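You operate a simulated robot arm through the tools that you are given. There is no shell and no other tool.

The job below is to be done with a simulated two-armed robot. You get a single attempt, and the scene is never put back.

## Task
Clamp the black bolt head down in the vice, slip the thick washer on and run the nut down.
Fine: take the washer from its peg, the nut from the bench top.

The check looks at the end state, three seconds after you hand in, the way a careful person would. Anything else that was tipped, shoved, dropped, spilled or broken makes it a failure.

## Robot
Two 7-joint arms with two-finger grippers on one trunk that stands fixed in place. Base frame: the origin is at the foot of the trunk, x ahead of it, y to its left, z up. Readings come in m, rad, newtons and seconds.
The left shoulder is at [0.117, 0.216, 1.061], the right one opposite. With the tool pointing down near the work surface each hand reaches from about 0.1 to 0.76 m from the base axis, measured 20 degrees to its own side. Payload 3.18 kg a hand.
The TCP of each hand is the grasp point between the finger pads, 0.03 m short of the fingertips. In the tool frame z runs along the fingers and y along their closing line. The gripper opens to 0.144 m; its body begins 0.103 m behind the TCP.
Orientation is that of the tool frame in the base frame, as a unit quaternion [w, x, y, z]. With the fingers straight down and closing along the base's y, the tool's x points along the base's -x, its y along +y and its z along -z.

## Interface
- The arms move only by the tool jog_arm. It takes "left_rows", "right_rows" or both (then of equal length, played together; a hand with none holds still); each is a list of rows, each a list of 7 numbers: the finger opening in m, from 0 to 0.144, then the shift along the base's x, y, z in m, then the turn, a rotation vector about the base's x, y, z in rad. In form: [[grip, dx, dy, dz, rx, ry, rz], ...]. A call has 1 to 20 rows; each row is the pose to reach, as a shift and turn from the pose commanded when the call began. Each row takes 0.2 s and may step no farther than 0.05 m and 0.15 rad from the row before; otherwise, or with a gripper value out of range, the whole call is refused. Where a pose cannot be reached the arm comes as near as it can. A force on the tool above 40 N (or 10 N above the force at the start of the call, whichever is more), or a blocked arm, ends the call early, and 0.2 s more pass. Each finger travels about 0.1867 m/s and halts on what it meets, pressing with about 35 N; the grip force reading is that of the motor and also rises with nothing between the fingers. The clock runs only during rows and for 0.2 s after the last one: add rows that repeat a pose to give the fingers time. It gives the time, the measured TCP pose, the force on the tool (base axes), the opening and the grip force at its end, in the units of the frame above (readings bear some noise), with the torque about the TCP (base axes, N m) and any sound that the robot's microphone picked up, and new pictures: "pictures" is both (left out), scene, wrist or none (wrist: the cameras of the hands that moved).
- Cameras (640 x 400 px; columns grow to the right, rows downward): "scene" is now at [0.2307, -0.0403, 1.2764]; the picture's right is [-0.43, -0.90, 0.00], its down [-0.27, 0.13, -0.95] and it looks along [0.86, -0.41, -0.30] (base axes); focal length 214 px, centre (320, 200). "left" rides on the left gripper at [0.077, -0.016, -0.143] in its tool frame; the picture's right is [0.21, 0.98, 0.00], its down [-0.84, 0.18, -0.51] and it looks along [-0.50, 0.11, 0.86] (tool axes); focal length 218 px, centre (320, 200). "right" rides on the right gripper at [0.076, 0.016, -0.143] in its tool frame; the picture's right is [-0.21, 0.98, 0.00], its down [-0.84, -0.18, -0.51] and it looks along [-0.50, -0.11, 0.86] (tool axes); focal length 218 px, centre (320, 200). There is no depth. A picture from a camera that has moved, and an enlarged one, comes with that camera's place and axes in the base frame and with its lens.
- raise_lower(by): moves the trunk up (or, below 0, down) by that many m; the arms and the scene camera ride with it, the base frame stays. It gives what a move gives, with no picture.
- turn_head(pan, tilt): turns the head with the scene camera to pan (to the left, within 1.396 rad either way) and tilt (down, from -0.506 to 1.204), counted from straight ahead of the robot (the tilt from the chest, where the trunk bows). It gives what a move gives, and a new picture of the scene camera.
- close_up(camera, box): a new picture of the part [left, top, right, bottom] of that camera's present view, enlarged. It takes no simulated time.
- close_job(): hands the job in; it is judged then, once.

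Nothing tells you positions but the pictures and the camera data. Unless the task says otherwise, let go and move clear before handing in.

The tools are called after "Emit:" by a JSON object that holds its "method" and its "body". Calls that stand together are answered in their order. jog_arm: Moves the arms, as the interface text tells. Its arguments: {"type":"object","properties":{"left_rows":{"type":"array","items":{"type":"array","items":{"type":"number"}}},"right_rows":{"type":"array","items":{"type":"array","items":{"type":"number"}}},"pictures":{"type":"string","enum":["both","scene","wrist","none"]}},"required":[]} The other tools are called the same way: raise_lower (by) moves the trunk up or down; turn_head (pan, tilt) turns the head that bears the scene camera; close_up (camera, box) takes an enlarged picture of a part of a camera's view; close_job () hands the job in.

At the start:

```text
t: 0.0
left_eef_pos: [0.4197, -0.0108, 1.2084]
left_orientation: [-0.001, -0.002, 1.0, -0.001]
left_force: [0.1, -0.2, 0.4]
left_moment: [0.02, -0.01, 0.0]
left_width: 0.1442
left_grasp_force: 0.1
right_eef_pos: [0.342, -0.4898, 1.2793]
right_orientation: [0.0, 0.0, 1.0, 0.001]
right_force: [-0.6, 0.8, 0.1]
right_moment: [0.0, -0.03, 0.02]
right_width: 0.1442
right_grasp_force: 0.1
trunk travel left (down, up): [-0.147, 0.223]
head pan, tilt (commanded): [-0.447, 0.302]
```

scene: 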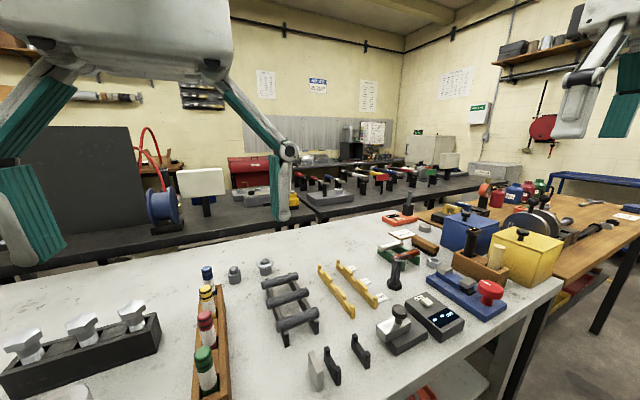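
right: 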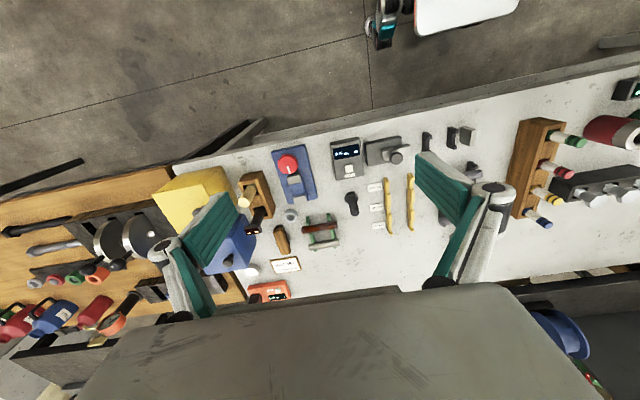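
left: 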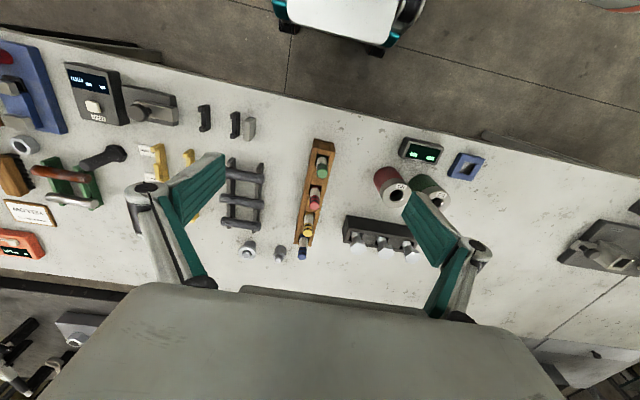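

I see a cluttered white bench with racks, displays, a possible vice, pegs and bolts, but nothing is identified yet. I'll first enlarge the views and look around with the head.

Emit:
{"method": "close_up", "body": {"camera": "left", "box": [0, 50, 320, 250]}}

Emit:
{"method": "close_up", "body": {"camera": "left", "box": [320, 100, 640, 300]}}

Emit:
{"method": "close_up", "body": {"camera": "right", "box": [160, 100, 480, 300]}}

Emit:
{"method": "close_up", "body": {"camera": "right", "box": [0, 150, 240, 350]}}

Emit:
{"method": "close_up", "body": {"camera": "scene", "box": [200, 240, 420, 400]}}

Emit:
{"method": "close_up", "body": {"camera": "scene", "box": [360, 180, 580, 360]}}

```text
2.00 times, centred on (160, 150) of left
camera zoom: at [0.3437, -0.0267, 1.3529], right [-0.21, 0.98, 0.0], down [0.84, 0.18, 0.51], along [0.5, 0.11, -0.86], focal length 436 px, centre (640, 300)
```

zoom: 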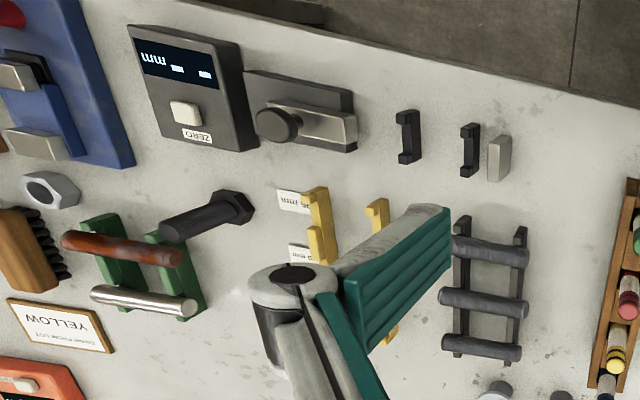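

```text
2.00 times, centred on (480, 200) of left
camera zoom: at [0.3437, -0.0267, 1.3529], right [-0.21, 0.98, 0.0], down [0.84, 0.18, 0.51], along [0.5, 0.11, -0.86], focal length 436 px, centre (0, 200)
```

zoom: 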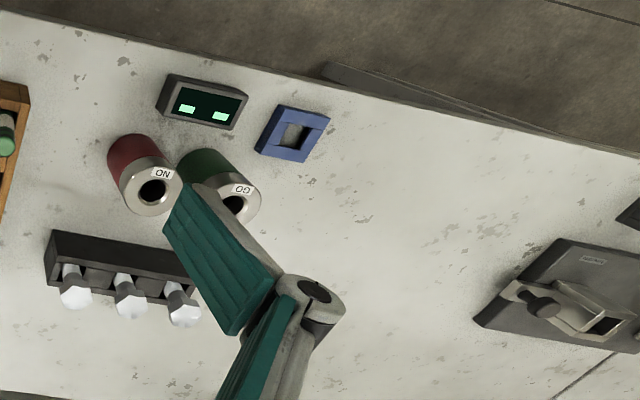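

```text
2.00 times, centred on (320, 200) of right
camera zoom: at [0.2654, -0.4741, 1.4218], right [0.21, 0.98, 0.0], down [0.84, -0.18, 0.51], along [0.5, -0.1, -0.86], focal length 436 px, centre (320, 200)
```

zoom: 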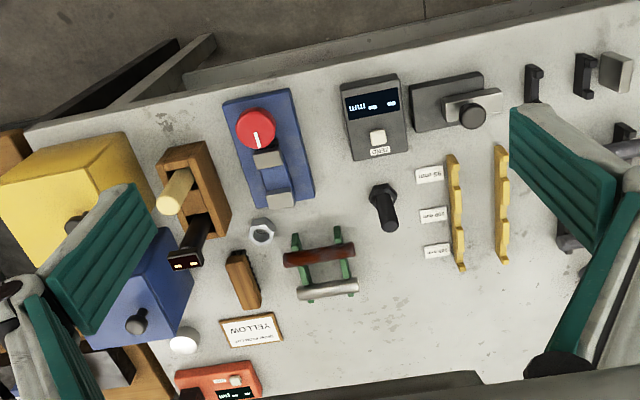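

```text
2.00 times, centred on (120, 250) of right
camera zoom: at [0.2654, -0.4741, 1.4218], right [0.21, 0.98, 0.0], down [0.84, -0.18, 0.51], along [0.5, -0.1, -0.86], focal length 436 px, centre (720, 100)
```

zoom: 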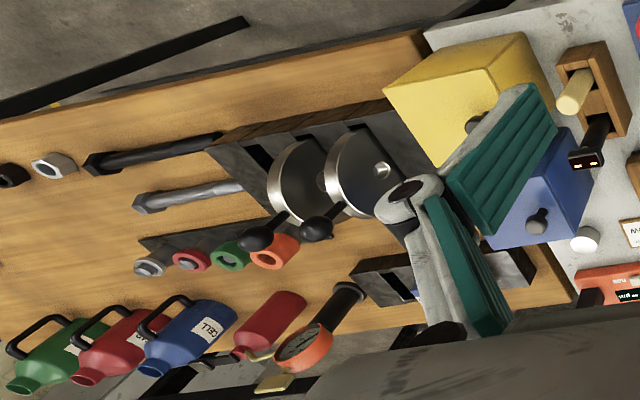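

```text
2.50 times, centred on (310, 320) of scene
camera zoom: at [0.2307, -0.0403, 1.2764], right [-0.43, -0.9, 0.0], down [-0.27, 0.13, -0.95], along [0.86, -0.41, -0.3], focal length 536 px, centre (345, -100)
```

zoom: 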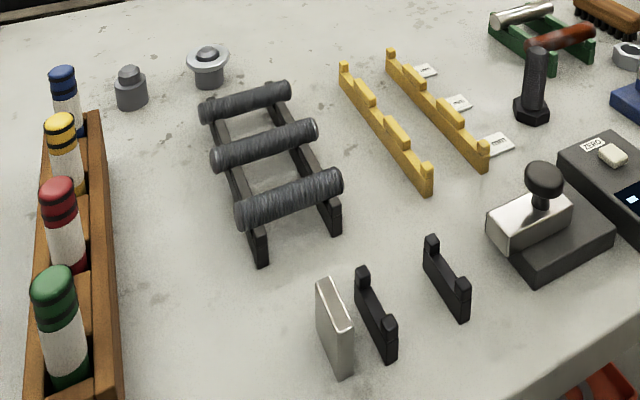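

```text
2.22 times, centred on (470, 270) of scene
camera zoom: at [0.2307, -0.0403, 1.2764], right [-0.43, -0.9, 0.0], down [-0.27, 0.13, -0.95], along [0.86, -0.41, -0.3], focal length 477 px, centre (-13, 44)
```

zoom: 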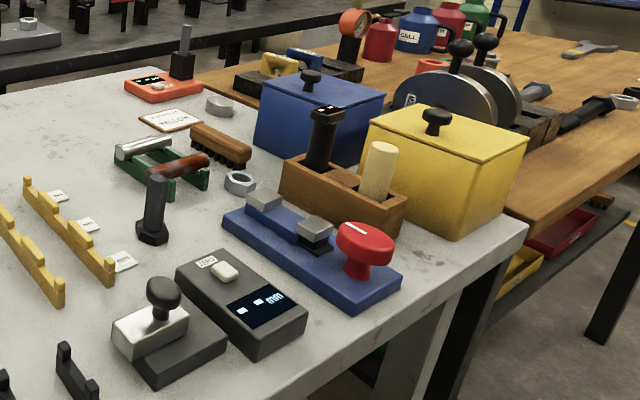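

The black bolt stands head-down near the yellow racks, a blue fixture with two jaws and a red knob looks like the vice, two grey pegs carry washers at the left, and a steel nut lies next to the vice. I'll look more closely and around the rest of the surroundings before acting.

Emit:
{"method": "turn_head", "body": {"pan": -0.75, "tilt": 0.6}}

Emit:
{"method": "close_up", "body": {"camera": "scene", "box": [100, 100, 420, 300]}}

Emit:
{"method": "close_up", "body": {"camera": "scene", "box": [320, 100, 640, 300]}}

```text
t: 0.8
left_eef_pos: [0.4207, -0.0103, 1.2064]
left_orientation: [0.0, -0.004, 1.0, 0.0]
left_force: [28.2, -31.3, -2.6]
left_moment: [4.95, 4.0, 3.55]
left_width: 0.144
left_grasp_force: 0.0
right_eef_pos: [0.3429, -0.4903, 1.2791]
right_orientation: [0.0, 0.0, 1.0, 0.001]
right_force: [-0.2, 0.0, -1.3]
right_moment: [0.04, -0.02, 0.01]
right_width: 0.1439
right_grasp_force: 0.0
trunk travel left (down, up): [-0.147, 0.223]
head pan, tilt (commanded): [-0.75, 0.6]
camera scene: at [0.2173, -0.0559, 1.2544], right [-0.62, -0.78, 0.0], down [-0.4, 0.32, -0.86], along [0.67, -0.53, -0.51], focal length 214 px, centre (320, 200)
```

scene: 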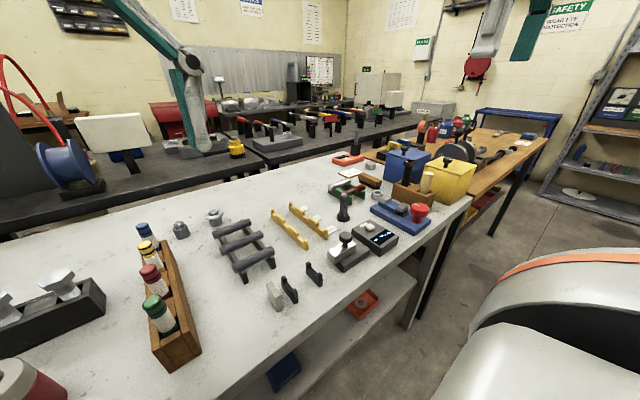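

```text
2.00 times, centred on (260, 200) of scene
camera zoom: at [0.2173, -0.0559, 1.2544], right [-0.62, -0.78, 0.0], down [-0.4, 0.32, -0.86], along [0.67, -0.53, -0.51], focal length 429 px, centre (440, 200)
```

zoom: 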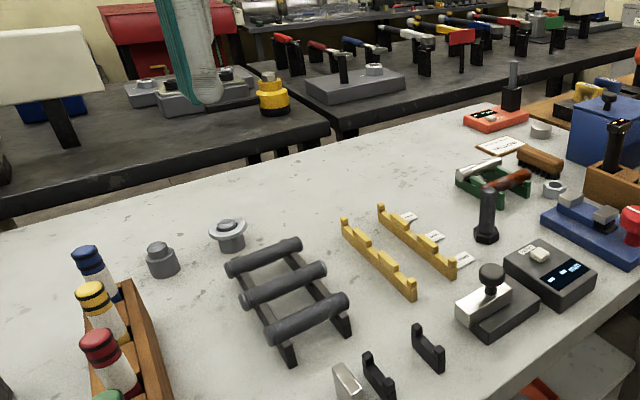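

```text
2.00 times, centred on (480, 200) of scene
camera zoom: at [0.2173, -0.0559, 1.2544], right [-0.62, -0.78, 0.0], down [-0.4, 0.32, -0.86], along [0.67, -0.53, -0.51], focal length 429 px, centre (0, 200)
```

zoom: 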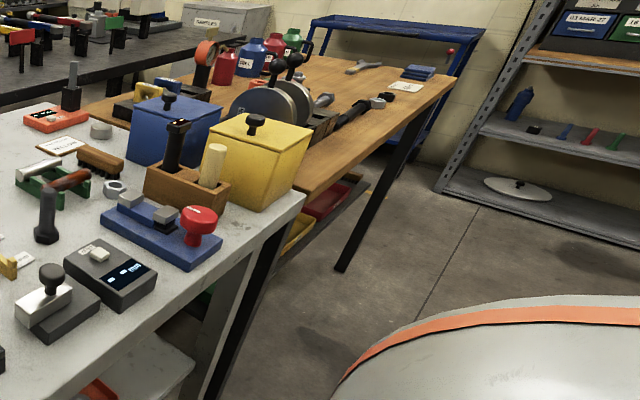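

The head seems to have pressed on the left arm (about 40 N there). I'll move the left hand forward and left, away from the head, before looking further.

Emit:
{"method": "jog_arm", "body": {"left_rows": [[0.144, 0.04, 0.02, 0, 0, 0, 0], [0.144, 0.07, 0.05, 0, 0, 0, 0], [0.144, 0.08, 0.1, 0, 0, 0, 0], [0.144, 0.08, 0.15, 0, 0, 0, 0], [0.144, 0.08, 0.2, 0, 0, 0, 0], [0.144, 0.08, 0.25, 0, 0, 0, 0], [0.144, 0.08, 0.25, 0, 0, 0, 0]], "pictures": "both"}}

```text
refused: row 3 steps farther than a row can; nothing moved
```

The row step was too long, so I'll shorten it and move the left hand forward and away from the head.

Emit:
{"method": "jog_arm", "body": {"left_rows": [[0.144, 0.04, 0.02, 0, 0, 0, 0], [0.144, 0.07, 0.05, 0, 0, 0, 0], [0.144, 0.08, 0.095, 0, 0, 0, 0], [0.144, 0.08, 0.14, 0, 0, 0, 0], [0.144, 0.08, 0.185, 0, 0, 0, 0], [0.144, 0.08, 0.23, 0, 0, 0, 0], [0.144, 0.08, 0.25, 0, 0, 0, 0], [0.144, 0.08, 0.25, 0, 0, 0, 0]], "pictures": "both"}}

```text
t: 2.6
left_eef_pos: [0.484, 0.2214, 1.185]
left_orientation: [0.001, -0.002, 1.0, -0.001]
left_force: [0.3, 0.3, 0.3]
left_moment: [-0.02, -0.01, 0.01]
left_width: 0.1441
left_grasp_force: 0.0
left hand out of reach, approached as far as the arm can: row 5, 6, 7, 8
right_eef_pos: [0.3421, -0.4895, 1.2794]
right_orientation: [0.0, 0.0, 1.0, 0.0]
right_force: [-0.2, -0.1, -0.3]
right_moment: [-0.05, -0.02, 0.02]
right_width: 0.1442
right_grasp_force: 0.1
trunk travel left (down, up): [-0.147, 0.223]
head pan, tilt (commanded): [-0.75, 0.6]
camera scene: at [0.2112, -0.0595, 1.249], right [-0.68, -0.73, 0.0], down [-0.41, 0.38, -0.83], along [0.6, -0.56, -0.56], focal length 214 px, centre (320, 200)
camera left: at [0.4086, 0.2048, 1.3283], right [-0.21, 0.98, 0.0], down [0.84, 0.19, 0.51], along [0.5, 0.11, -0.86], focal length 218 px, centre (320, 200)
```

scene: 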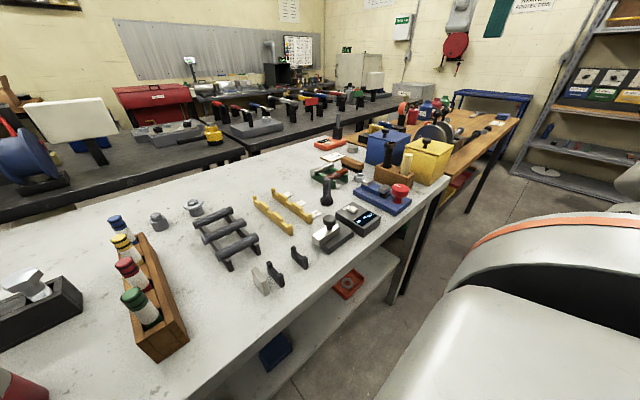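
left: 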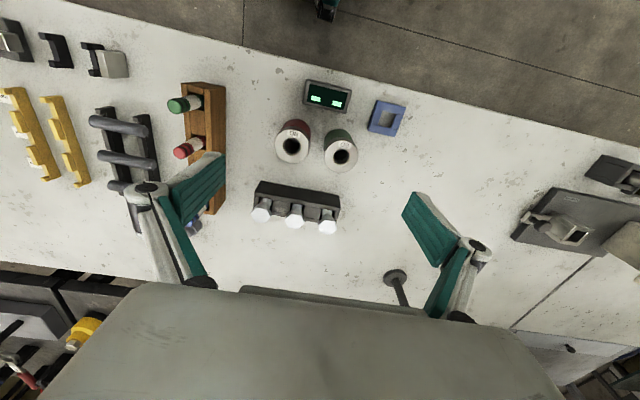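

The head is now free. I'll turn it to look more steeply down over the vice, bolt and nut, and take enlarged views of each part.

Emit:
{"method": "close_up", "body": {"camera": "scene", "box": [300, 140, 460, 240]}}

Emit:
{"method": "close_up", "body": {"camera": "scene", "box": [130, 180, 290, 280]}}

Emit:
{"method": "close_up", "body": {"camera": "right", "box": [220, 130, 380, 230]}}

Emit:
{"method": "close_up", "body": {"camera": "left", "box": [0, 20, 240, 170]}}

```text
4.00 times, centred on (380, 190) of scene
camera zoom: at [0.2112, -0.0595, 1.249], right [-0.68, -0.73, 0.0], down [-0.41, 0.38, -0.83], along [0.6, -0.56, -0.56], focal length 858 px, centre (80, 240)
```

zoom: 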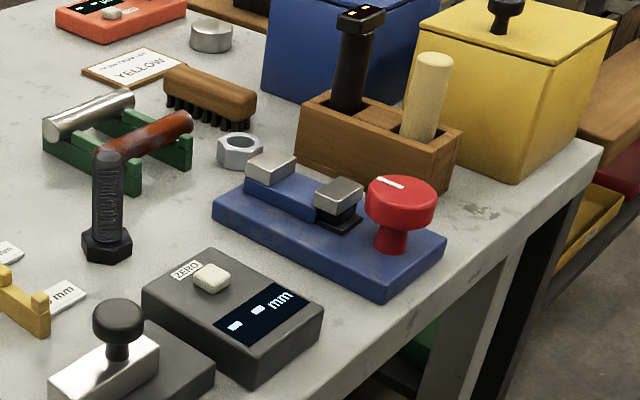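

```text
4.00 times, centred on (210, 230) of scene
camera zoom: at [0.2112, -0.0595, 1.249], right [-0.68, -0.73, 0.0], down [-0.41, 0.38, -0.83], along [0.6, -0.56, -0.56], focal length 858 px, centre (760, 80)
```

zoom: 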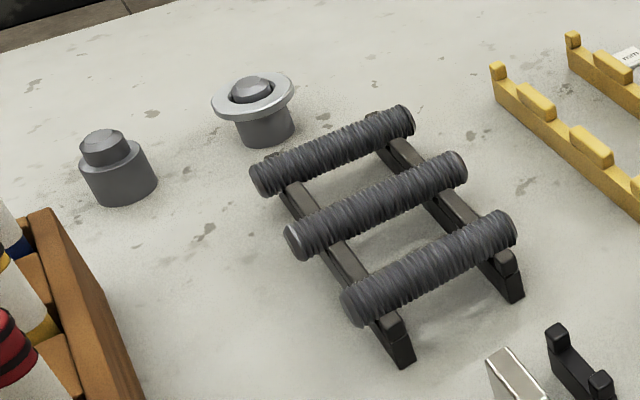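

```text
4.00 times, centred on (300, 180) of right
camera zoom: at [0.2655, -0.4732, 1.4221], right [0.21, 0.98, 0.0], down [0.84, -0.18, 0.51], along [0.5, -0.11, -0.86], focal length 873 px, centre (400, 280)
```

zoom: 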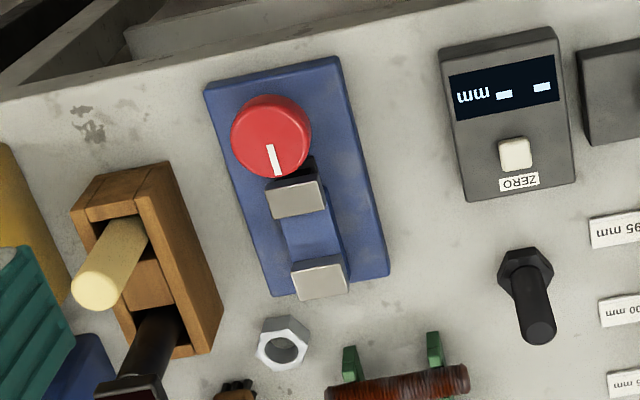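

```text
2.67 times, centred on (120, 95) of left
camera zoom: at [0.4086, 0.2048, 1.3283], right [-0.21, 0.98, 0.0], down [0.84, 0.19, 0.51], along [0.5, 0.11, -0.86], focal length 582 px, centre (853, 480)
```

zoom: 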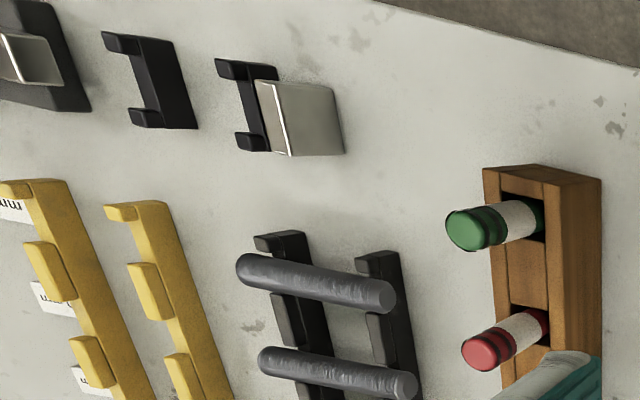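

The vice is the blue base at roughly x 0.49–0.55, y −0.59, the bolt stands at about (0.60, −0.45), the nut at about (0.616, −0.635), and the pegs at about (0.835, −0.045) and (0.84, −0.14). I'll look straight at the pegs to see which washer is the thick one.

Emit:
{"method": "turn_head", "body": {"pan": -0.15, "tilt": 0.6}}

Emit:
{"method": "close_up", "body": {"camera": "scene", "box": [280, 170, 360, 220]}}

Emit:
{"method": "close_up", "body": {"camera": "scene", "box": [0, 180, 240, 330]}}

```text
t: 3.6
left_eef_pos: [0.4833, 0.22, 1.1853]
left_orientation: [0.001, -0.003, 1.0, -0.002]
left_force: [0.5, 0.5, -0.1]
left_moment: [0.01, 0.03, -0.01]
left_width: 0.144
left_grasp_force: 0.1
right_eef_pos: [0.343, -0.4898, 1.2797]
right_orientation: [0.0, 0.001, 1.0, 0.001]
right_force: [-0.1, -0.5, 0.1]
right_moment: [0.01, 0.01, -0.02]
right_width: 0.1441
right_grasp_force: 0.1
trunk travel left (down, up): [-0.147, 0.223]
head pan, tilt (commanded): [-0.15, 0.6]
camera scene: at [0.2339, -0.0134, 1.249], right [-0.15, -0.99, 0.0], down [-0.56, 0.09, -0.83], along [0.82, -0.12, -0.56], focal length 214 px, centre (320, 200)
```

scene: 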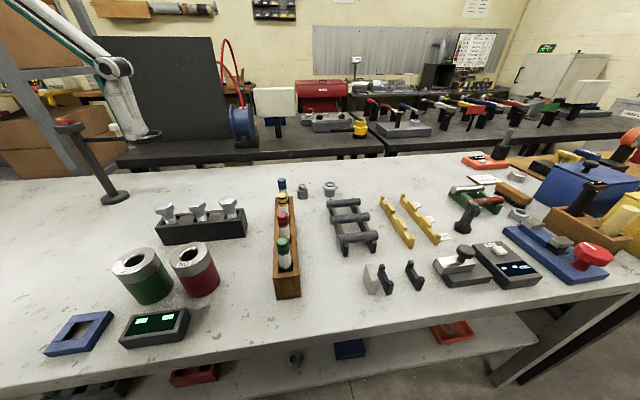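

```text
8.00 times, centred on (320, 195) of scene
camera zoom: at [0.2339, -0.0134, 1.249], right [-0.15, -0.99, 0.0], down [-0.56, 0.09, -0.83], along [0.82, -0.12, -0.56], focal length 1716 px, centre (320, 240)
```

zoom: 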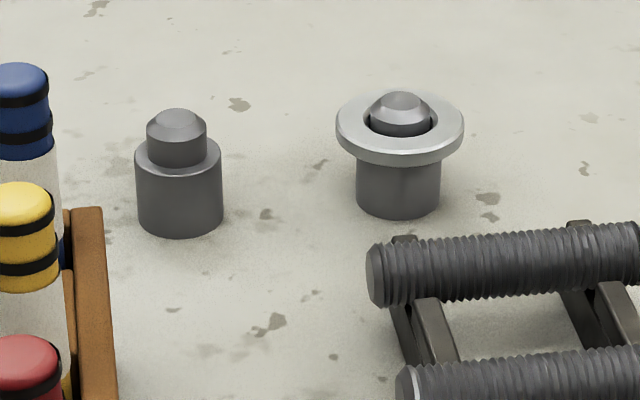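

```text
2.67 times, centred on (120, 255) of scene
camera zoom: at [0.2339, -0.0134, 1.249], right [-0.15, -0.99, 0.0], down [-0.56, 0.09, -0.83], along [0.82, -0.12, -0.56], focal length 572 px, centre (853, 53)
```

zoom: 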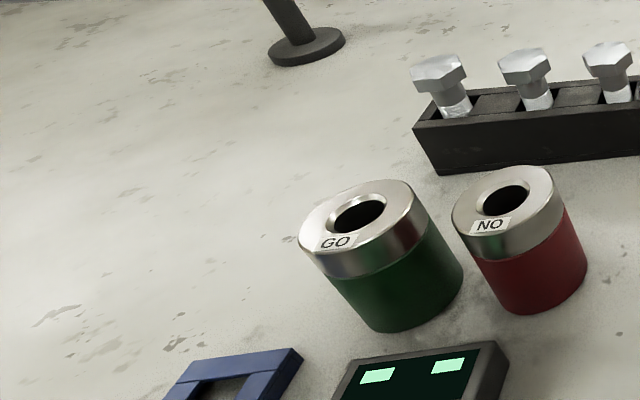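

The left peg is empty; the right peg at about (0.823, −0.135) carries the one thick washer (about 53 mm wide, at z ≈ 0.89). I'll raise the trunk to gain reach, then bring the right wrist camera over the vice.

Emit:
{"method": "raise_lower", "body": {"by": 0.18}}

```text
t: 5.6
left_eef_pos: [0.3585, 0.2202, 1.4822]
left_orientation: [0.164, -0.003, 0.986, -0.001]
left_force: [-0.9, 0.4, -0.5]
left_moment: [0.02, -0.01, -0.02]
left_width: 0.1441
left_grasp_force: 0.2
right_eef_pos: [0.3426, -0.4907, 1.4604]
right_orientation: [0.0, 0.0, 1.0, 0.001]
right_force: [0.4, -0.1, 0.2]
right_moment: [0.0, 0.01, 0.02]
right_width: 0.1441
right_grasp_force: 0.1
trunk travel left (down, up): [-0.327, 0.043]
head pan, tilt (commanded): [-0.15, 0.6]
```

The trunk rose; the right hand is still straight down at z 1.46. Now I bring the right hand over the vice to look at it closely, staying well above everything.

Emit:
{"method": "jog_arm", "body": {"right_rows": [[0.144, 0.008, -0.005, -0.045, 0, 0, 0], [0.144, 0.016, -0.01, -0.09, 0, 0, 0], [0.144, 0.024, -0.015, -0.135, 0, 0, 0], [0.144, 0.032, -0.02, -0.18, 0, 0, 0], [0.144, 0.04, -0.025, -0.225, 0, 0, 0], [0.144, 0.048, -0.03, -0.27, 0, 0, 0], [0.144, 0.056, -0.035, -0.315, 0, 0, 0], [0.144, 0.064, -0.04, -0.36, 0, 0, 0], [0.144, 0.072, -0.045, -0.4, 0, 0, 0], [0.144, 0.072, -0.05, -0.4, 0, 0, 0]], "pictures": "both"}}

```text
t: 7.8
left_eef_pos: [0.3577, 0.2199, 1.4837]
left_orientation: [0.165, -0.003, 0.986, -0.003]
left_force: [0.0, 0.0, -0.2]
left_moment: [0.0, -0.07, 0.04]
left_width: 0.1438
left_grasp_force: 0.0
right_eef_pos: [0.4138, -0.5389, 1.0569]
right_orientation: [0.001, -0.001, 1.0, 0.0]
right_force: [-0.2, 0.1, 0.3]
right_moment: [-0.02, -0.03, 0.01]
right_width: 0.1439
right_grasp_force: 0.2
trunk travel left (down, up): [-0.327, 0.043]
head pan, tilt (commanded): [-0.15, 0.6]
camera scene: at [0.1264, -0.0128, 1.4387], right [-0.15, -0.99, 0.0], down [-0.56, 0.08, -0.83], along [0.82, -0.12, -0.56], focal length 214 px, centre (320, 200)
camera right: at [0.3361, -0.5231, 1.2002], right [0.21, 0.98, 0.0], down [0.84, -0.18, 0.51], along [0.5, -0.1, -0.86], focal length 218 px, centre (320, 200)
```

scene: 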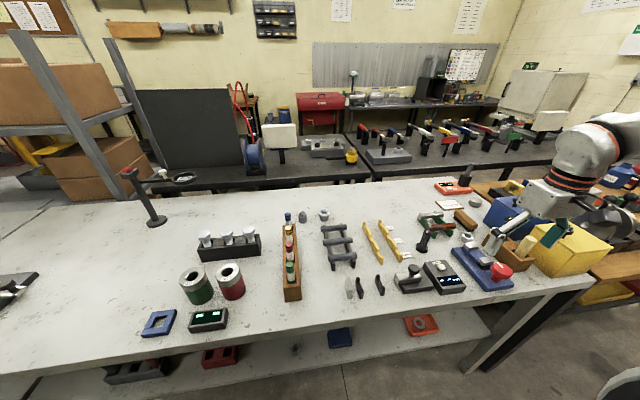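
right: 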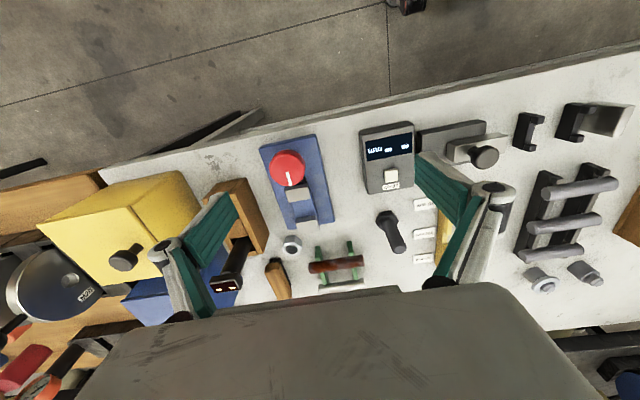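

The trunk swings back as it rises (head moved back 0.1 m), which costs reach, so I may lower it again later. First, I enlarge the vice, nut and bolt in the right wrist view.

Emit:
{"method": "close_up", "body": {"camera": "right", "box": [240, 130, 360, 205]}}

Emit:
{"method": "close_up", "body": {"camera": "right", "box": [260, 190, 420, 290]}}

Emit:
{"method": "close_up", "body": {"camera": "scene", "box": [400, 190, 560, 290]}}

```text
5.33 times, centred on (300, 168) of right
camera zoom: at [0.3361, -0.5231, 1.2002], right [0.21, 0.98, 0.0], down [0.84, -0.18, 0.51], along [0.5, -0.1, -0.86], focal length 1164 px, centre (427, 373)
```

zoom: 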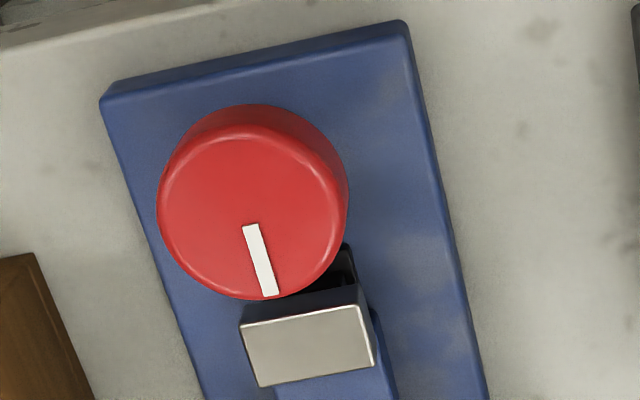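

```text
4.00 times, centred on (340, 240) of right
camera zoom: at [0.3361, -0.5231, 1.2002], right [0.21, 0.98, 0.0], down [0.84, -0.18, 0.51], along [0.5, -0.1, -0.86], focal length 873 px, centre (240, 40)
```

zoom: 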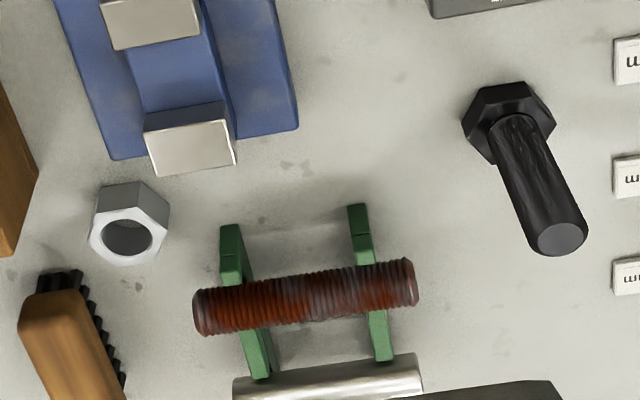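

```text
4.00 times, centred on (480, 240) of scene
camera zoom: at [0.1264, -0.0128, 1.4387], right [-0.15, -0.99, 0.0], down [-0.56, 0.08, -0.83], along [0.82, -0.12, -0.56], focal length 858 px, centre (-320, 40)
```

zoom: 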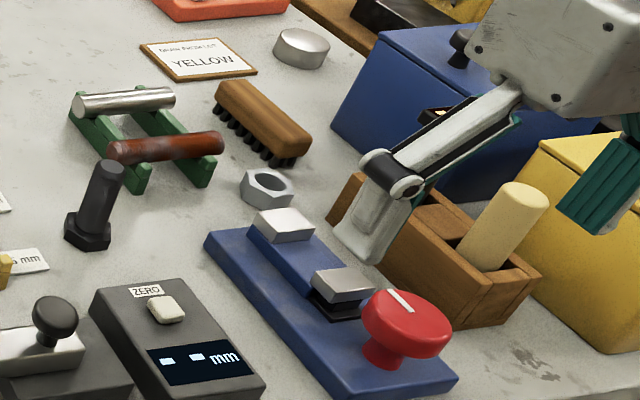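

The vice bed lies between two grey jaws (gap about 42 mm along x, jaw tops near z 0.905), the bolt is at about (0.60, −0.45) with top at 0.94, and the nut at (0.623, −0.641). I'll zoom on the hex orientations, and lift the right hand so the trunk can go back down.

Emit:
{"method": "close_up", "body": {"camera": "right", "box": [360, 195, 424, 235]}}

Emit:
{"method": "close_up", "body": {"camera": "right", "box": [250, 215, 330, 265]}}

Emit:
{"method": "jog_arm", "body": {"right_rows": [[0.144, 0.01, 0.01, 0.05, 0, 0, 0], [0.144, 0.01, 0.01, 0.1, 0, 0, 0], [0.144, 0.01, 0.01, 0.15, 0, 0, 0], [0.144, 0.01, 0.01, 0.2, 0, 0, 0]], "pictures": "none"}}

```text
10.00 times, centred on (392, 215) of right
camera zoom: at [0.3361, -0.5231, 1.2002], right [0.21, 0.98, 0.0], down [0.84, -0.18, 0.51], along [0.5, -0.1, -0.86], focal length 2183 px, centre (-400, 50)
```

zoom: 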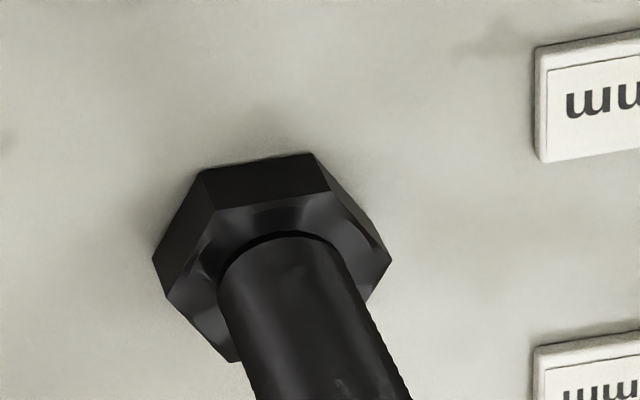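

```text
8.00 times, centred on (290, 240) of right
camera zoom: at [0.3361, -0.5231, 1.2002], right [0.21, 0.98, 0.0], down [0.84, -0.18, 0.51], along [0.5, -0.1, -0.86], focal length 1746 px, centre (560, -120)
```

zoom: 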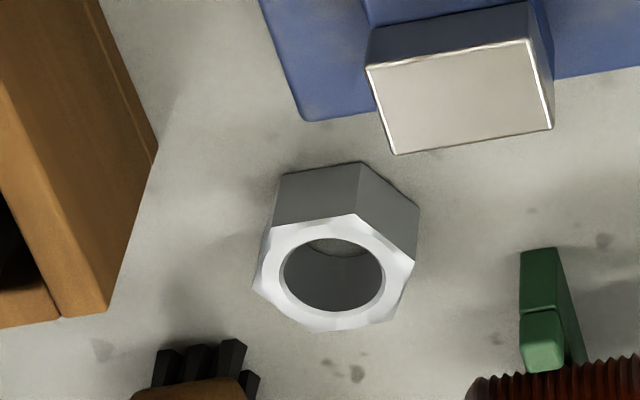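

```text
refused: row 1 steps farther than a row can; nothing moved
```

The bolt head's flats already face along x, matching the jaws, and the nut's flats do so within about 5°. I lift the right hand straight up so that the trunk can come back down for better reach.

Emit:
{"method": "jog_arm", "body": {"right_rows": [[0.144, 0, 0, 0.045, 0, 0, 0], [0.144, 0, 0, 0.09, 0, 0, 0], [0.144, 0, 0, 0.135, 0, 0, 0], [0.144, 0, 0, 0.18, 0, 0, 0], [0.144, 0, 0, 0.22, 0, 0, 0]], "pictures": "none"}}

Emit:
{"method": "raise_lower", "body": {"by": -0.15}}

```text
t: 9.0
left_eef_pos: [0.3577, 0.2204, 1.4824]
left_orientation: [0.163, -0.003, 0.987, -0.002]
left_force: [-0.3, 0.8, -0.1]
left_moment: [-0.05, -0.03, -0.04]
left_width: 0.1439
left_grasp_force: 0.0
right_eef_pos: [0.4125, -0.5384, 1.2803]
right_orientation: [0.0, 0.0, 1.0, 0.001]
right_force: [1.0, 0.2, 0.7]
right_moment: [-0.02, 0.02, 0.0]
right_width: 0.1439
right_grasp_force: 0.1
trunk travel left (down, up): [-0.327, 0.043]
head pan, tilt (commanded): [-0.15, 0.6]
```

```text
t: 10.8
left_eef_pos: [0.392, 0.2189, 1.308]
left_orientation: [0.125, -0.003, 0.992, -0.003]
left_force: [-0.2, 0.5, 1.1]
left_moment: [-0.02, -0.04, 0.03]
left_width: 0.1441
left_grasp_force: 0.0
right_eef_pos: [0.4129, -0.5398, 1.1311]
right_orientation: [0.002, 0.0, 1.0, 0.001]
right_force: [-0.5, 0.3, 0.0]
right_moment: [0.0, -0.06, 0.01]
right_width: 0.1442
right_grasp_force: 0.0
trunk travel left (down, up): [-0.177, 0.193]
head pan, tilt (commanded): [-0.15, 0.6]
```

The trunk is near its original height again. Next I bring the right hand over the bolt, with fingers partly closed to 0.07 m, and check the alignment from the wrist camera.

Emit:
{"method": "jog_arm", "body": {"right_rows": [[0.12, 0.035, 0.015, -0.005, 0, 0, 0], [0.1, 0.075, 0.033, -0.015, 0, 0, 0], [0.08, 0.113, 0.05, -0.035, 0, 0, 0], [0.07, 0.15, 0.07, -0.06, 0, 0, 0], [0.07, 0.188, 0.085, -0.08, 0, 0, 0], [0.07, 0.188, 0.089, -0.1, 0, 0, 0]], "pictures": "both"}}

```text
t: 12.2
left_eef_pos: [0.3944, 0.2176, 1.3073]
left_orientation: [0.123, -0.002, 0.992, -0.002]
left_force: [0.1, -0.2, 0.5]
left_moment: [0.01, -0.03, 0.0]
left_width: 0.144
left_grasp_force: 0.1
right_eef_pos: [0.6021, -0.4511, 1.0288]
right_orientation: [0.001, 0.0, 1.0, 0.001]
right_force: [0.2, 0.0, 0.1]
right_moment: [0.0, -0.06, -0.03]
right_width: 0.0698
right_grasp_force: 0.1
trunk travel left (down, up): [-0.177, 0.193]
head pan, tilt (commanded): [-0.15, 0.6]
camera scene: at [0.2027, -0.0131, 1.2832], right [-0.15, -0.99, 0.0], down [-0.56, 0.08, -0.83], along [0.82, -0.12, -0.56], focal length 214 px, centre (320, 200)
camera right: at [0.5259, -0.4347, 1.1726], right [0.21, 0.98, 0.0], down [0.84, -0.18, 0.51], along [0.5, -0.1, -0.86], focal length 218 px, centre (320, 200)
```

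scene: 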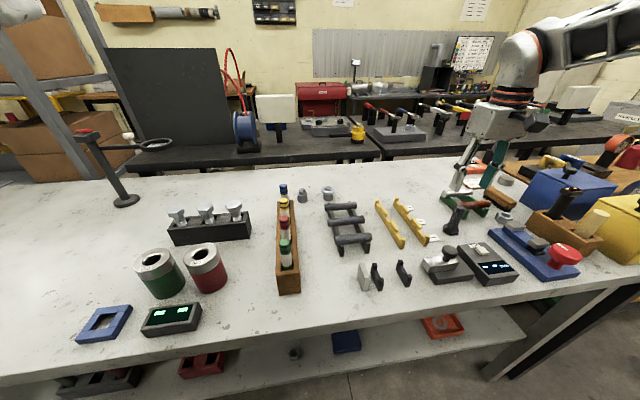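
right: 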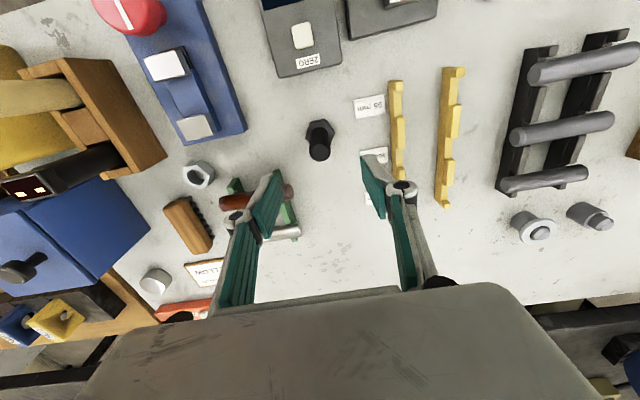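

The hand is over the bolt at (0.602, −0.451, 1.029). I'll zoom in on the bolt, vice and nut from this nearer view to refine positions.

Emit:
{"method": "close_up", "body": {"camera": "right", "box": [240, 90, 400, 190]}}

Emit:
{"method": "close_up", "body": {"camera": "right", "box": [120, 20, 280, 120]}}

Emit:
{"method": "close_up", "body": {"camera": "right", "box": [140, 140, 300, 240]}}

Emit:
{"method": "close_up", "body": {"camera": "scene", "box": [420, 150, 580, 250]}}

```text
4.00 times, centred on (320, 140) of right
camera zoom: at [0.5259, -0.4347, 1.1726], right [0.21, 0.98, 0.0], down [0.84, -0.18, 0.51], along [0.5, -0.1, -0.86], focal length 873 px, centre (320, 440)
```

zoom: 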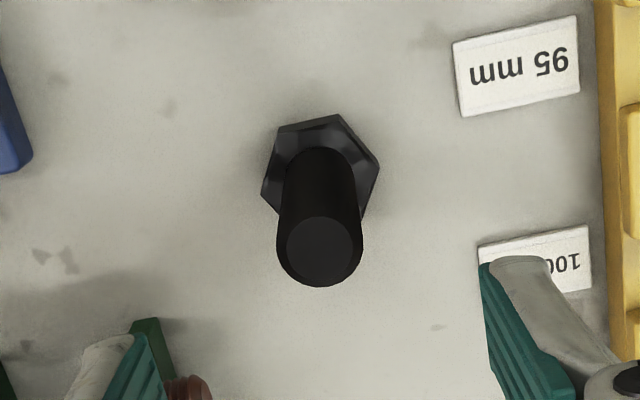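

```text
4.00 times, centred on (200, 70) of right
camera zoom: at [0.5259, -0.4347, 1.1726], right [0.21, 0.98, 0.0], down [0.84, -0.18, 0.51], along [0.5, -0.1, -0.86], focal length 873 px, centre (800, 720)
```

zoom: 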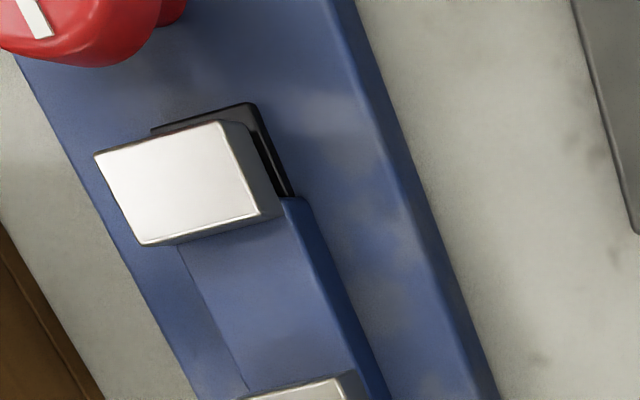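

```text
4.00 times, centred on (220, 190) of right
camera zoom: at [0.5259, -0.4347, 1.1726], right [0.21, 0.98, 0.0], down [0.84, -0.18, 0.51], along [0.5, -0.1, -0.86], focal length 873 px, centre (720, 240)
```

zoom: 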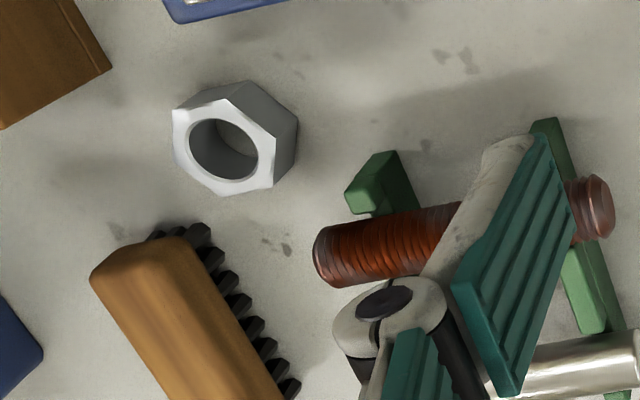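

```text
4.00 times, centred on (500, 200) of scene
camera zoom: at [0.2027, -0.0131, 1.2832], right [-0.15, -0.99, 0.0], down [-0.56, 0.08, -0.83], along [0.82, -0.12, -0.56], focal length 858 px, centre (-400, 200)
```

zoom: 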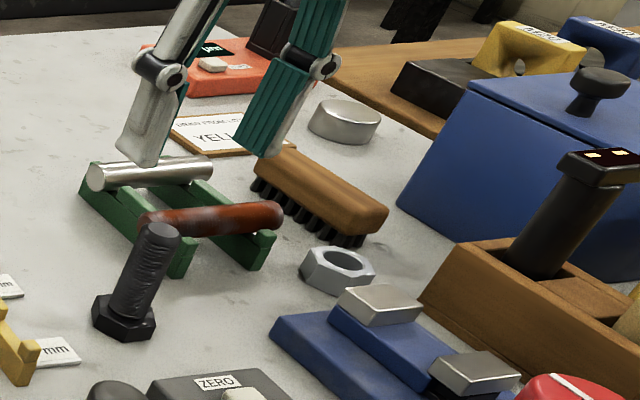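

The bolt lies exactly under the hand at (0.602, −0.451). I descend to z ≈ 0.92 so that the pads surround the shank well above the head, and close.

Emit:
{"method": "jog_arm", "body": {"right_rows": [[0.07, 0, 0, -0.04, 0, 0, 0], [0.07, 0, 0, -0.08, 0, 0, 0], [0.07, 0, 0, -0.108, 0, 0, 0], [0.07, 0, 0, -0.108, 0, 0, 0], [0.04, 0, 0, -0.108, 0, 0, 0], [0.0, 0, 0, -0.108, 0, 0, 0], [0.0, 0, 0, -0.108, 0, 0, 0], [0.0, 0, 0, -0.108, 0, 0, 0]], "pictures": "both"}}

```text
t: 13.9
left_eef_pos: [0.3946, 0.2185, 1.3059]
left_orientation: [0.123, -0.003, 0.992, -0.003]
left_force: [-0.6, 0.4, 0.1]
left_moment: [-0.02, 0.05, 0.01]
left_width: 0.144
left_grasp_force: 0.1
right_eef_pos: [0.6005, -0.4526, 0.9209]
right_orientation: [0.0, 0.0, 1.0, 0.0]
right_force: [1.3, 0.2, 0.3]
right_moment: [-0.09, -0.02, 0.0]
right_width: 0.0236
right_grasp_force: 35.0
trunk travel left (down, up): [-0.177, 0.193]
head pan, tilt (commanded): [-0.15, 0.6]
camera scene: at [0.2034, -0.0133, 1.2828], right [-0.15, -0.99, 0.0], down [-0.56, 0.08, -0.83], along [0.82, -0.12, -0.56], focal length 214 px, centre (320, 200)
camera right: at [0.5247, -0.4369, 1.0637], right [0.21, 0.98, 0.0], down [0.84, -0.18, 0.51], along [0.5, -0.1, -0.86], focal length 218 px, centre (320, 200)
```

scene: 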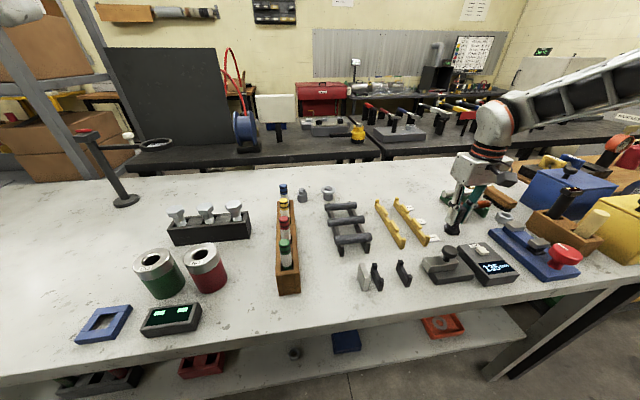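
right: 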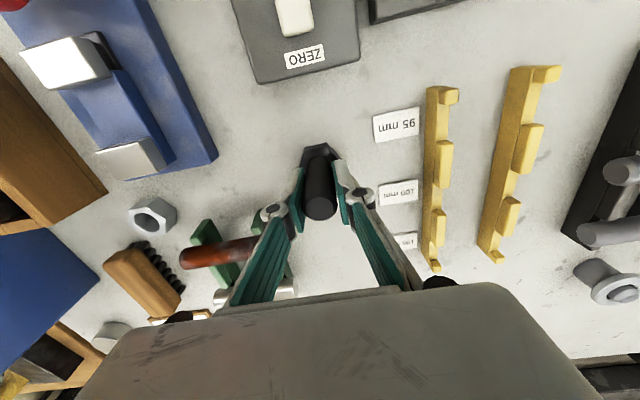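

The bolt shank (23.6 mm) is firmly held. Before lifting I enlarge the vice from this viewpoint for a better measure of the jaw gap and bed, and check the display that changed.

Emit:
{"method": "close_up", "body": {"camera": "right", "box": [10, 20, 202, 180]}}

Emit:
{"method": "close_up", "body": {"camera": "scene", "box": [420, 170, 580, 290]}}

```text
2.50 times, centred on (106, 100) of right
camera zoom: at [0.5247, -0.4369, 1.0637], right [0.21, 0.98, 0.0], down [0.84, -0.18, 0.51], along [0.5, -0.1, -0.86], focal length 546 px, centre (855, 450)
```

zoom: 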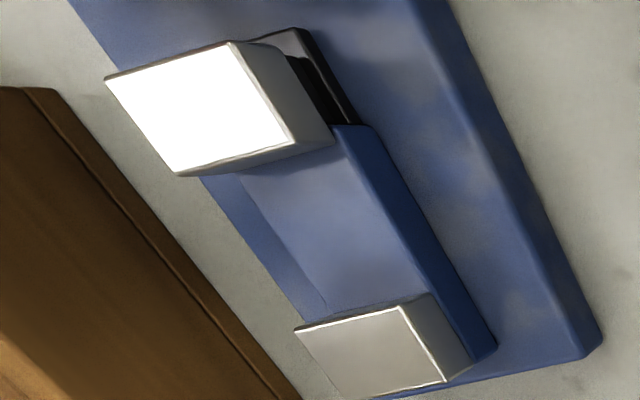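

```text
3.33 times, centred on (500, 230) of scene
camera zoom: at [0.2034, -0.0133, 1.2828], right [-0.15, -0.99, 0.0], down [-0.56, 0.08, -0.83], along [0.82, -0.12, -0.56], focal length 715 px, centre (-280, 100)
```

zoom: 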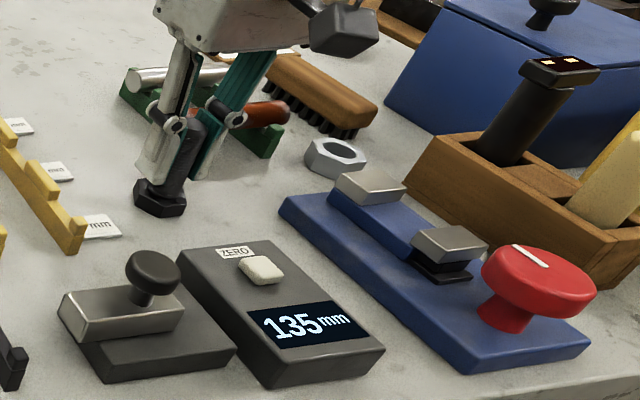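

The bolt is held and the gap is about 0.500–0.542 in x at y ≈ −0.592. I lift it 8 cm, carry it over the gap and check before lowering.

Emit:
{"method": "jog_arm", "body": {"right_rows": [[0.0, 0, 0, 0.04, 0, 0, 0], [0.0, 0, 0, 0.08, 0, 0, 0], [0.0, -0.02, -0.035, 0.08, 0, 0, 0], [0.0, -0.04, -0.07, 0.08, 0, 0, 0], [0.0, -0.06, -0.105, 0.08, 0, 0, 0], [0.0, -0.079, -0.139, 0.08, 0, 0, 0], [0.0, -0.079, -0.139, 0.08, 0, 0, 0]], "pictures": "both"}}

Emit:
{"method": "close_up", "body": {"camera": "right", "box": [240, 60, 400, 220]}}

Emit:
{"method": "close_up", "body": {"camera": "scene", "box": [480, 180, 600, 280]}}

```text
t: 15.6
left_eef_pos: [0.3949, 0.2181, 1.3055]
left_orientation: [0.123, -0.003, 0.992, -0.003]
left_force: [0.0, -0.5, -0.4]
left_moment: [-0.01, 0.01, -0.01]
left_width: 0.1438
left_grasp_force: 0.1
right_eef_pos: [0.5209, -0.5899, 0.9998]
right_orientation: [0.001, -0.001, 1.0, 0.001]
right_force: [0.3, 0.6, -3.3]
right_moment: [-0.02, 0.0, -0.02]
right_width: 0.0233
right_grasp_force: 34.6
trunk travel left (down, up): [-0.177, 0.193]
head pan, tilt (commanded): [-0.15, 0.6]
camera scene: at [0.2039, -0.0133, 1.2826], right [-0.15, -0.99, 0.0], down [-0.56, 0.08, -0.82], along [0.82, -0.12, -0.57], focal length 214 px, centre (320, 200)
camera right: at [0.4445, -0.5743, 1.1428], right [0.21, 0.98, 0.0], down [0.84, -0.18, 0.51], along [0.5, -0.1, -0.86], focal length 218 px, centre (320, 200)
```

scene: 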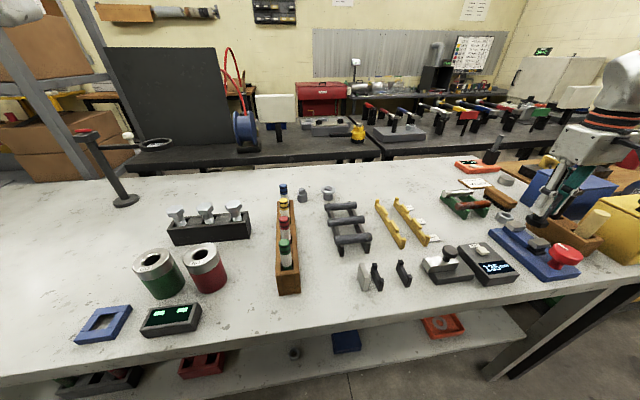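
right: 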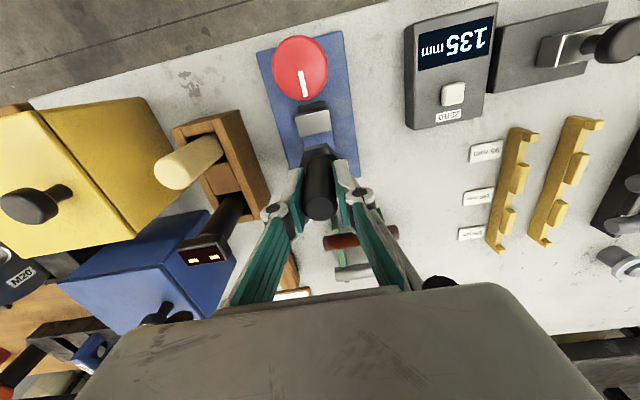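

```text
2.50 times, centred on (320, 140) of right
camera zoom: at [0.4445, -0.5743, 1.1428], right [0.21, 0.98, 0.0], down [0.84, -0.18, 0.51], along [0.5, -0.1, -0.86], focal length 546 px, centre (320, 350)
```

zoom: 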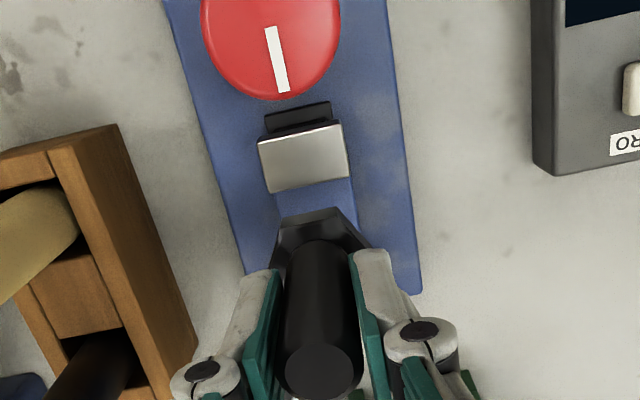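

```text
4.00 times, centred on (540, 230) of scene
camera zoom: at [0.2039, -0.0133, 1.2826], right [-0.15, -0.99, 0.0], down [-0.56, 0.08, -0.82], along [0.82, -0.12, -0.57], focal length 858 px, centre (-560, 80)
```

zoom: 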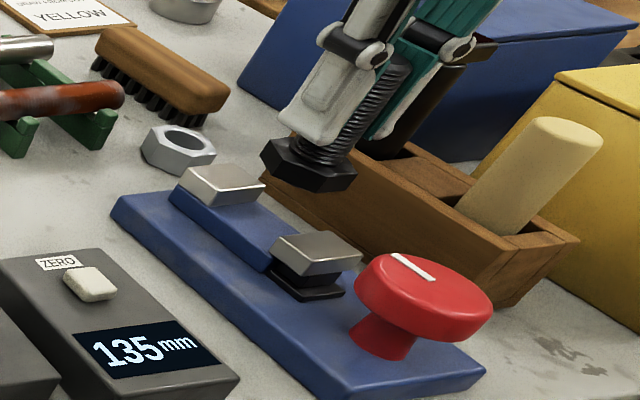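

The bolt hangs centred in y over the vice with its flats parallel to the jaws. I lower to jaw-top level first and check.

Emit:
{"method": "jog_arm", "body": {"right_rows": [[0.0, 0.0005, -0.001, -0.015, 0, 0, 0], [0.0, 0.0005, -0.001, -0.028, 0, 0, 0], [0.0, 0.0005, -0.001, -0.032, 0, 0, 0]], "pictures": "none"}}

Emit:
{"method": "close_up", "body": {"camera": "right", "box": [260, 60, 388, 160]}}

Emit:
{"method": "close_up", "body": {"camera": "scene", "box": [500, 200, 580, 260]}}

```text
t: 16.4
left_eef_pos: [0.395, 0.2184, 1.3061]
left_orientation: [0.123, -0.004, 0.992, -0.003]
left_force: [-0.7, -0.3, 0.6]
left_moment: [-0.01, -0.03, -0.02]
left_width: 0.1441
left_grasp_force: 0.0
right_eef_pos: [0.523, -0.5925, 0.9667]
right_orientation: [0.0, 0.0, 1.0, 0.001]
right_force: [-0.3, 0.0, -2.5]
right_moment: [-0.02, 0.08, 0.02]
right_width: 0.0234
right_grasp_force: 35.3
trunk travel left (down, up): [-0.177, 0.193]
head pan, tilt (commanded): [-0.15, 0.6]
```

```text
4.00 times, centred on (324, 110) of right
camera zoom: at [0.4464, -0.5753, 1.1107], right [0.21, 0.98, 0.0], down [0.84, -0.18, 0.51], along [0.5, -0.1, -0.86], focal length 873 px, centre (304, 560)
```

zoom: 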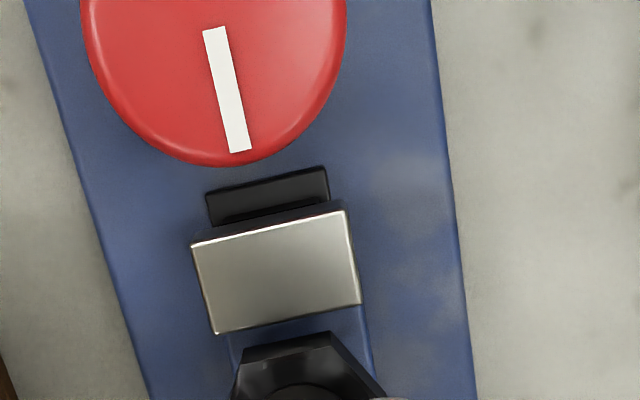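

```text
6.67 times, centred on (540, 230) of scene
camera zoom: at [0.2036, -0.0134, 1.2828], right [-0.15, -0.99, 0.0], down [-0.56, 0.08, -0.82], along [0.82, -0.12, -0.57], focal length 1430 px, centre (-1147, 0)
```

zoom: 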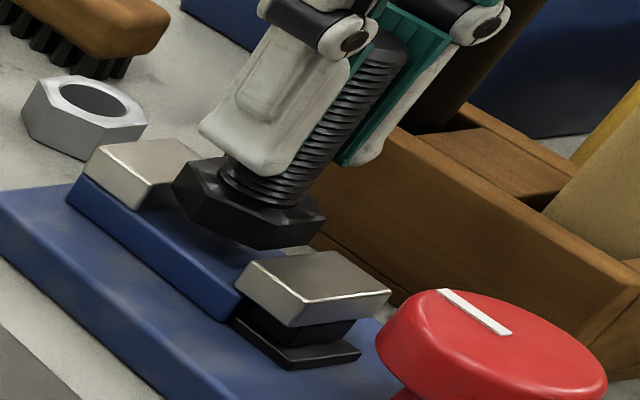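

Near-side clearance is about 5 mm and far-side about 1 mm, so I shift 2 mm back toward the robot and lower gently into the gap.

Emit:
{"method": "jog_arm", "body": {"right_rows": [[0.0, -0.002, 0.0, 0.0, 0, 0, 0], [0.0, -0.002, 0.0, -0.004, 0, 0, 0], [0.0, -0.002, 0.0, -0.008, 0, 0, 0], [0.0, -0.002, 0.0, -0.012, 0, 0, 0]], "pictures": "none"}}

Emit:
{"method": "close_up", "body": {"camera": "right", "box": [260, 60, 388, 160]}}

Emit:
{"method": "close_up", "body": {"camera": "scene", "box": [500, 200, 580, 260]}}

```text
t: 17.4
left_eef_pos: [0.3941, 0.2188, 1.306]
left_orientation: [0.123, -0.003, 0.992, -0.003]
left_force: [1.5, -0.1, -0.3]
left_moment: [-0.01, 0.01, 0.0]
left_width: 0.1444
left_grasp_force: 0.0
right_eef_pos: [0.5221, -0.5913, 0.9576]
right_orientation: [0.0, 0.0, 1.0, 0.0]
right_force: [-0.5, -0.1, -3.8]
right_moment: [0.01, 0.03, 0.0]
right_width: 0.0232
right_grasp_force: 34.7
trunk travel left (down, up): [-0.177, 0.193]
head pan, tilt (commanded): [-0.15, 0.6]
```

```text
4.00 times, centred on (324, 110) of right
camera zoom: at [0.4455, -0.5755, 1.0997], right [0.21, 0.98, 0.0], down [0.84, -0.18, 0.51], along [0.5, -0.1, -0.86], focal length 873 px, centre (304, 560)
```

zoom: 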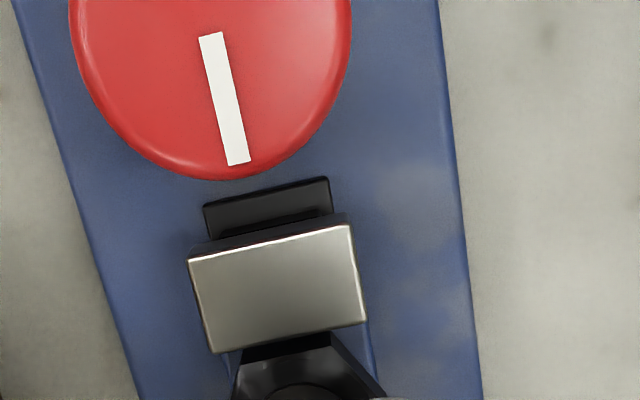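

```text
6.67 times, centred on (540, 230) of scene
camera zoom: at [0.2038, -0.0136, 1.2827], right [-0.15, -0.99, 0.0], down [-0.56, 0.08, -0.82], along [0.82, -0.12, -0.57], focal length 1430 px, centre (-1147, 0)
```

zoom: 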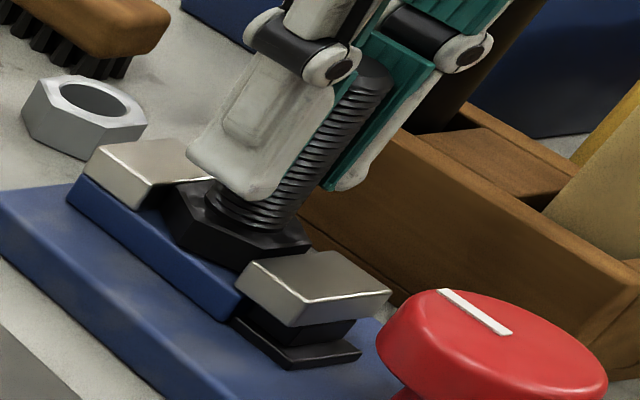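

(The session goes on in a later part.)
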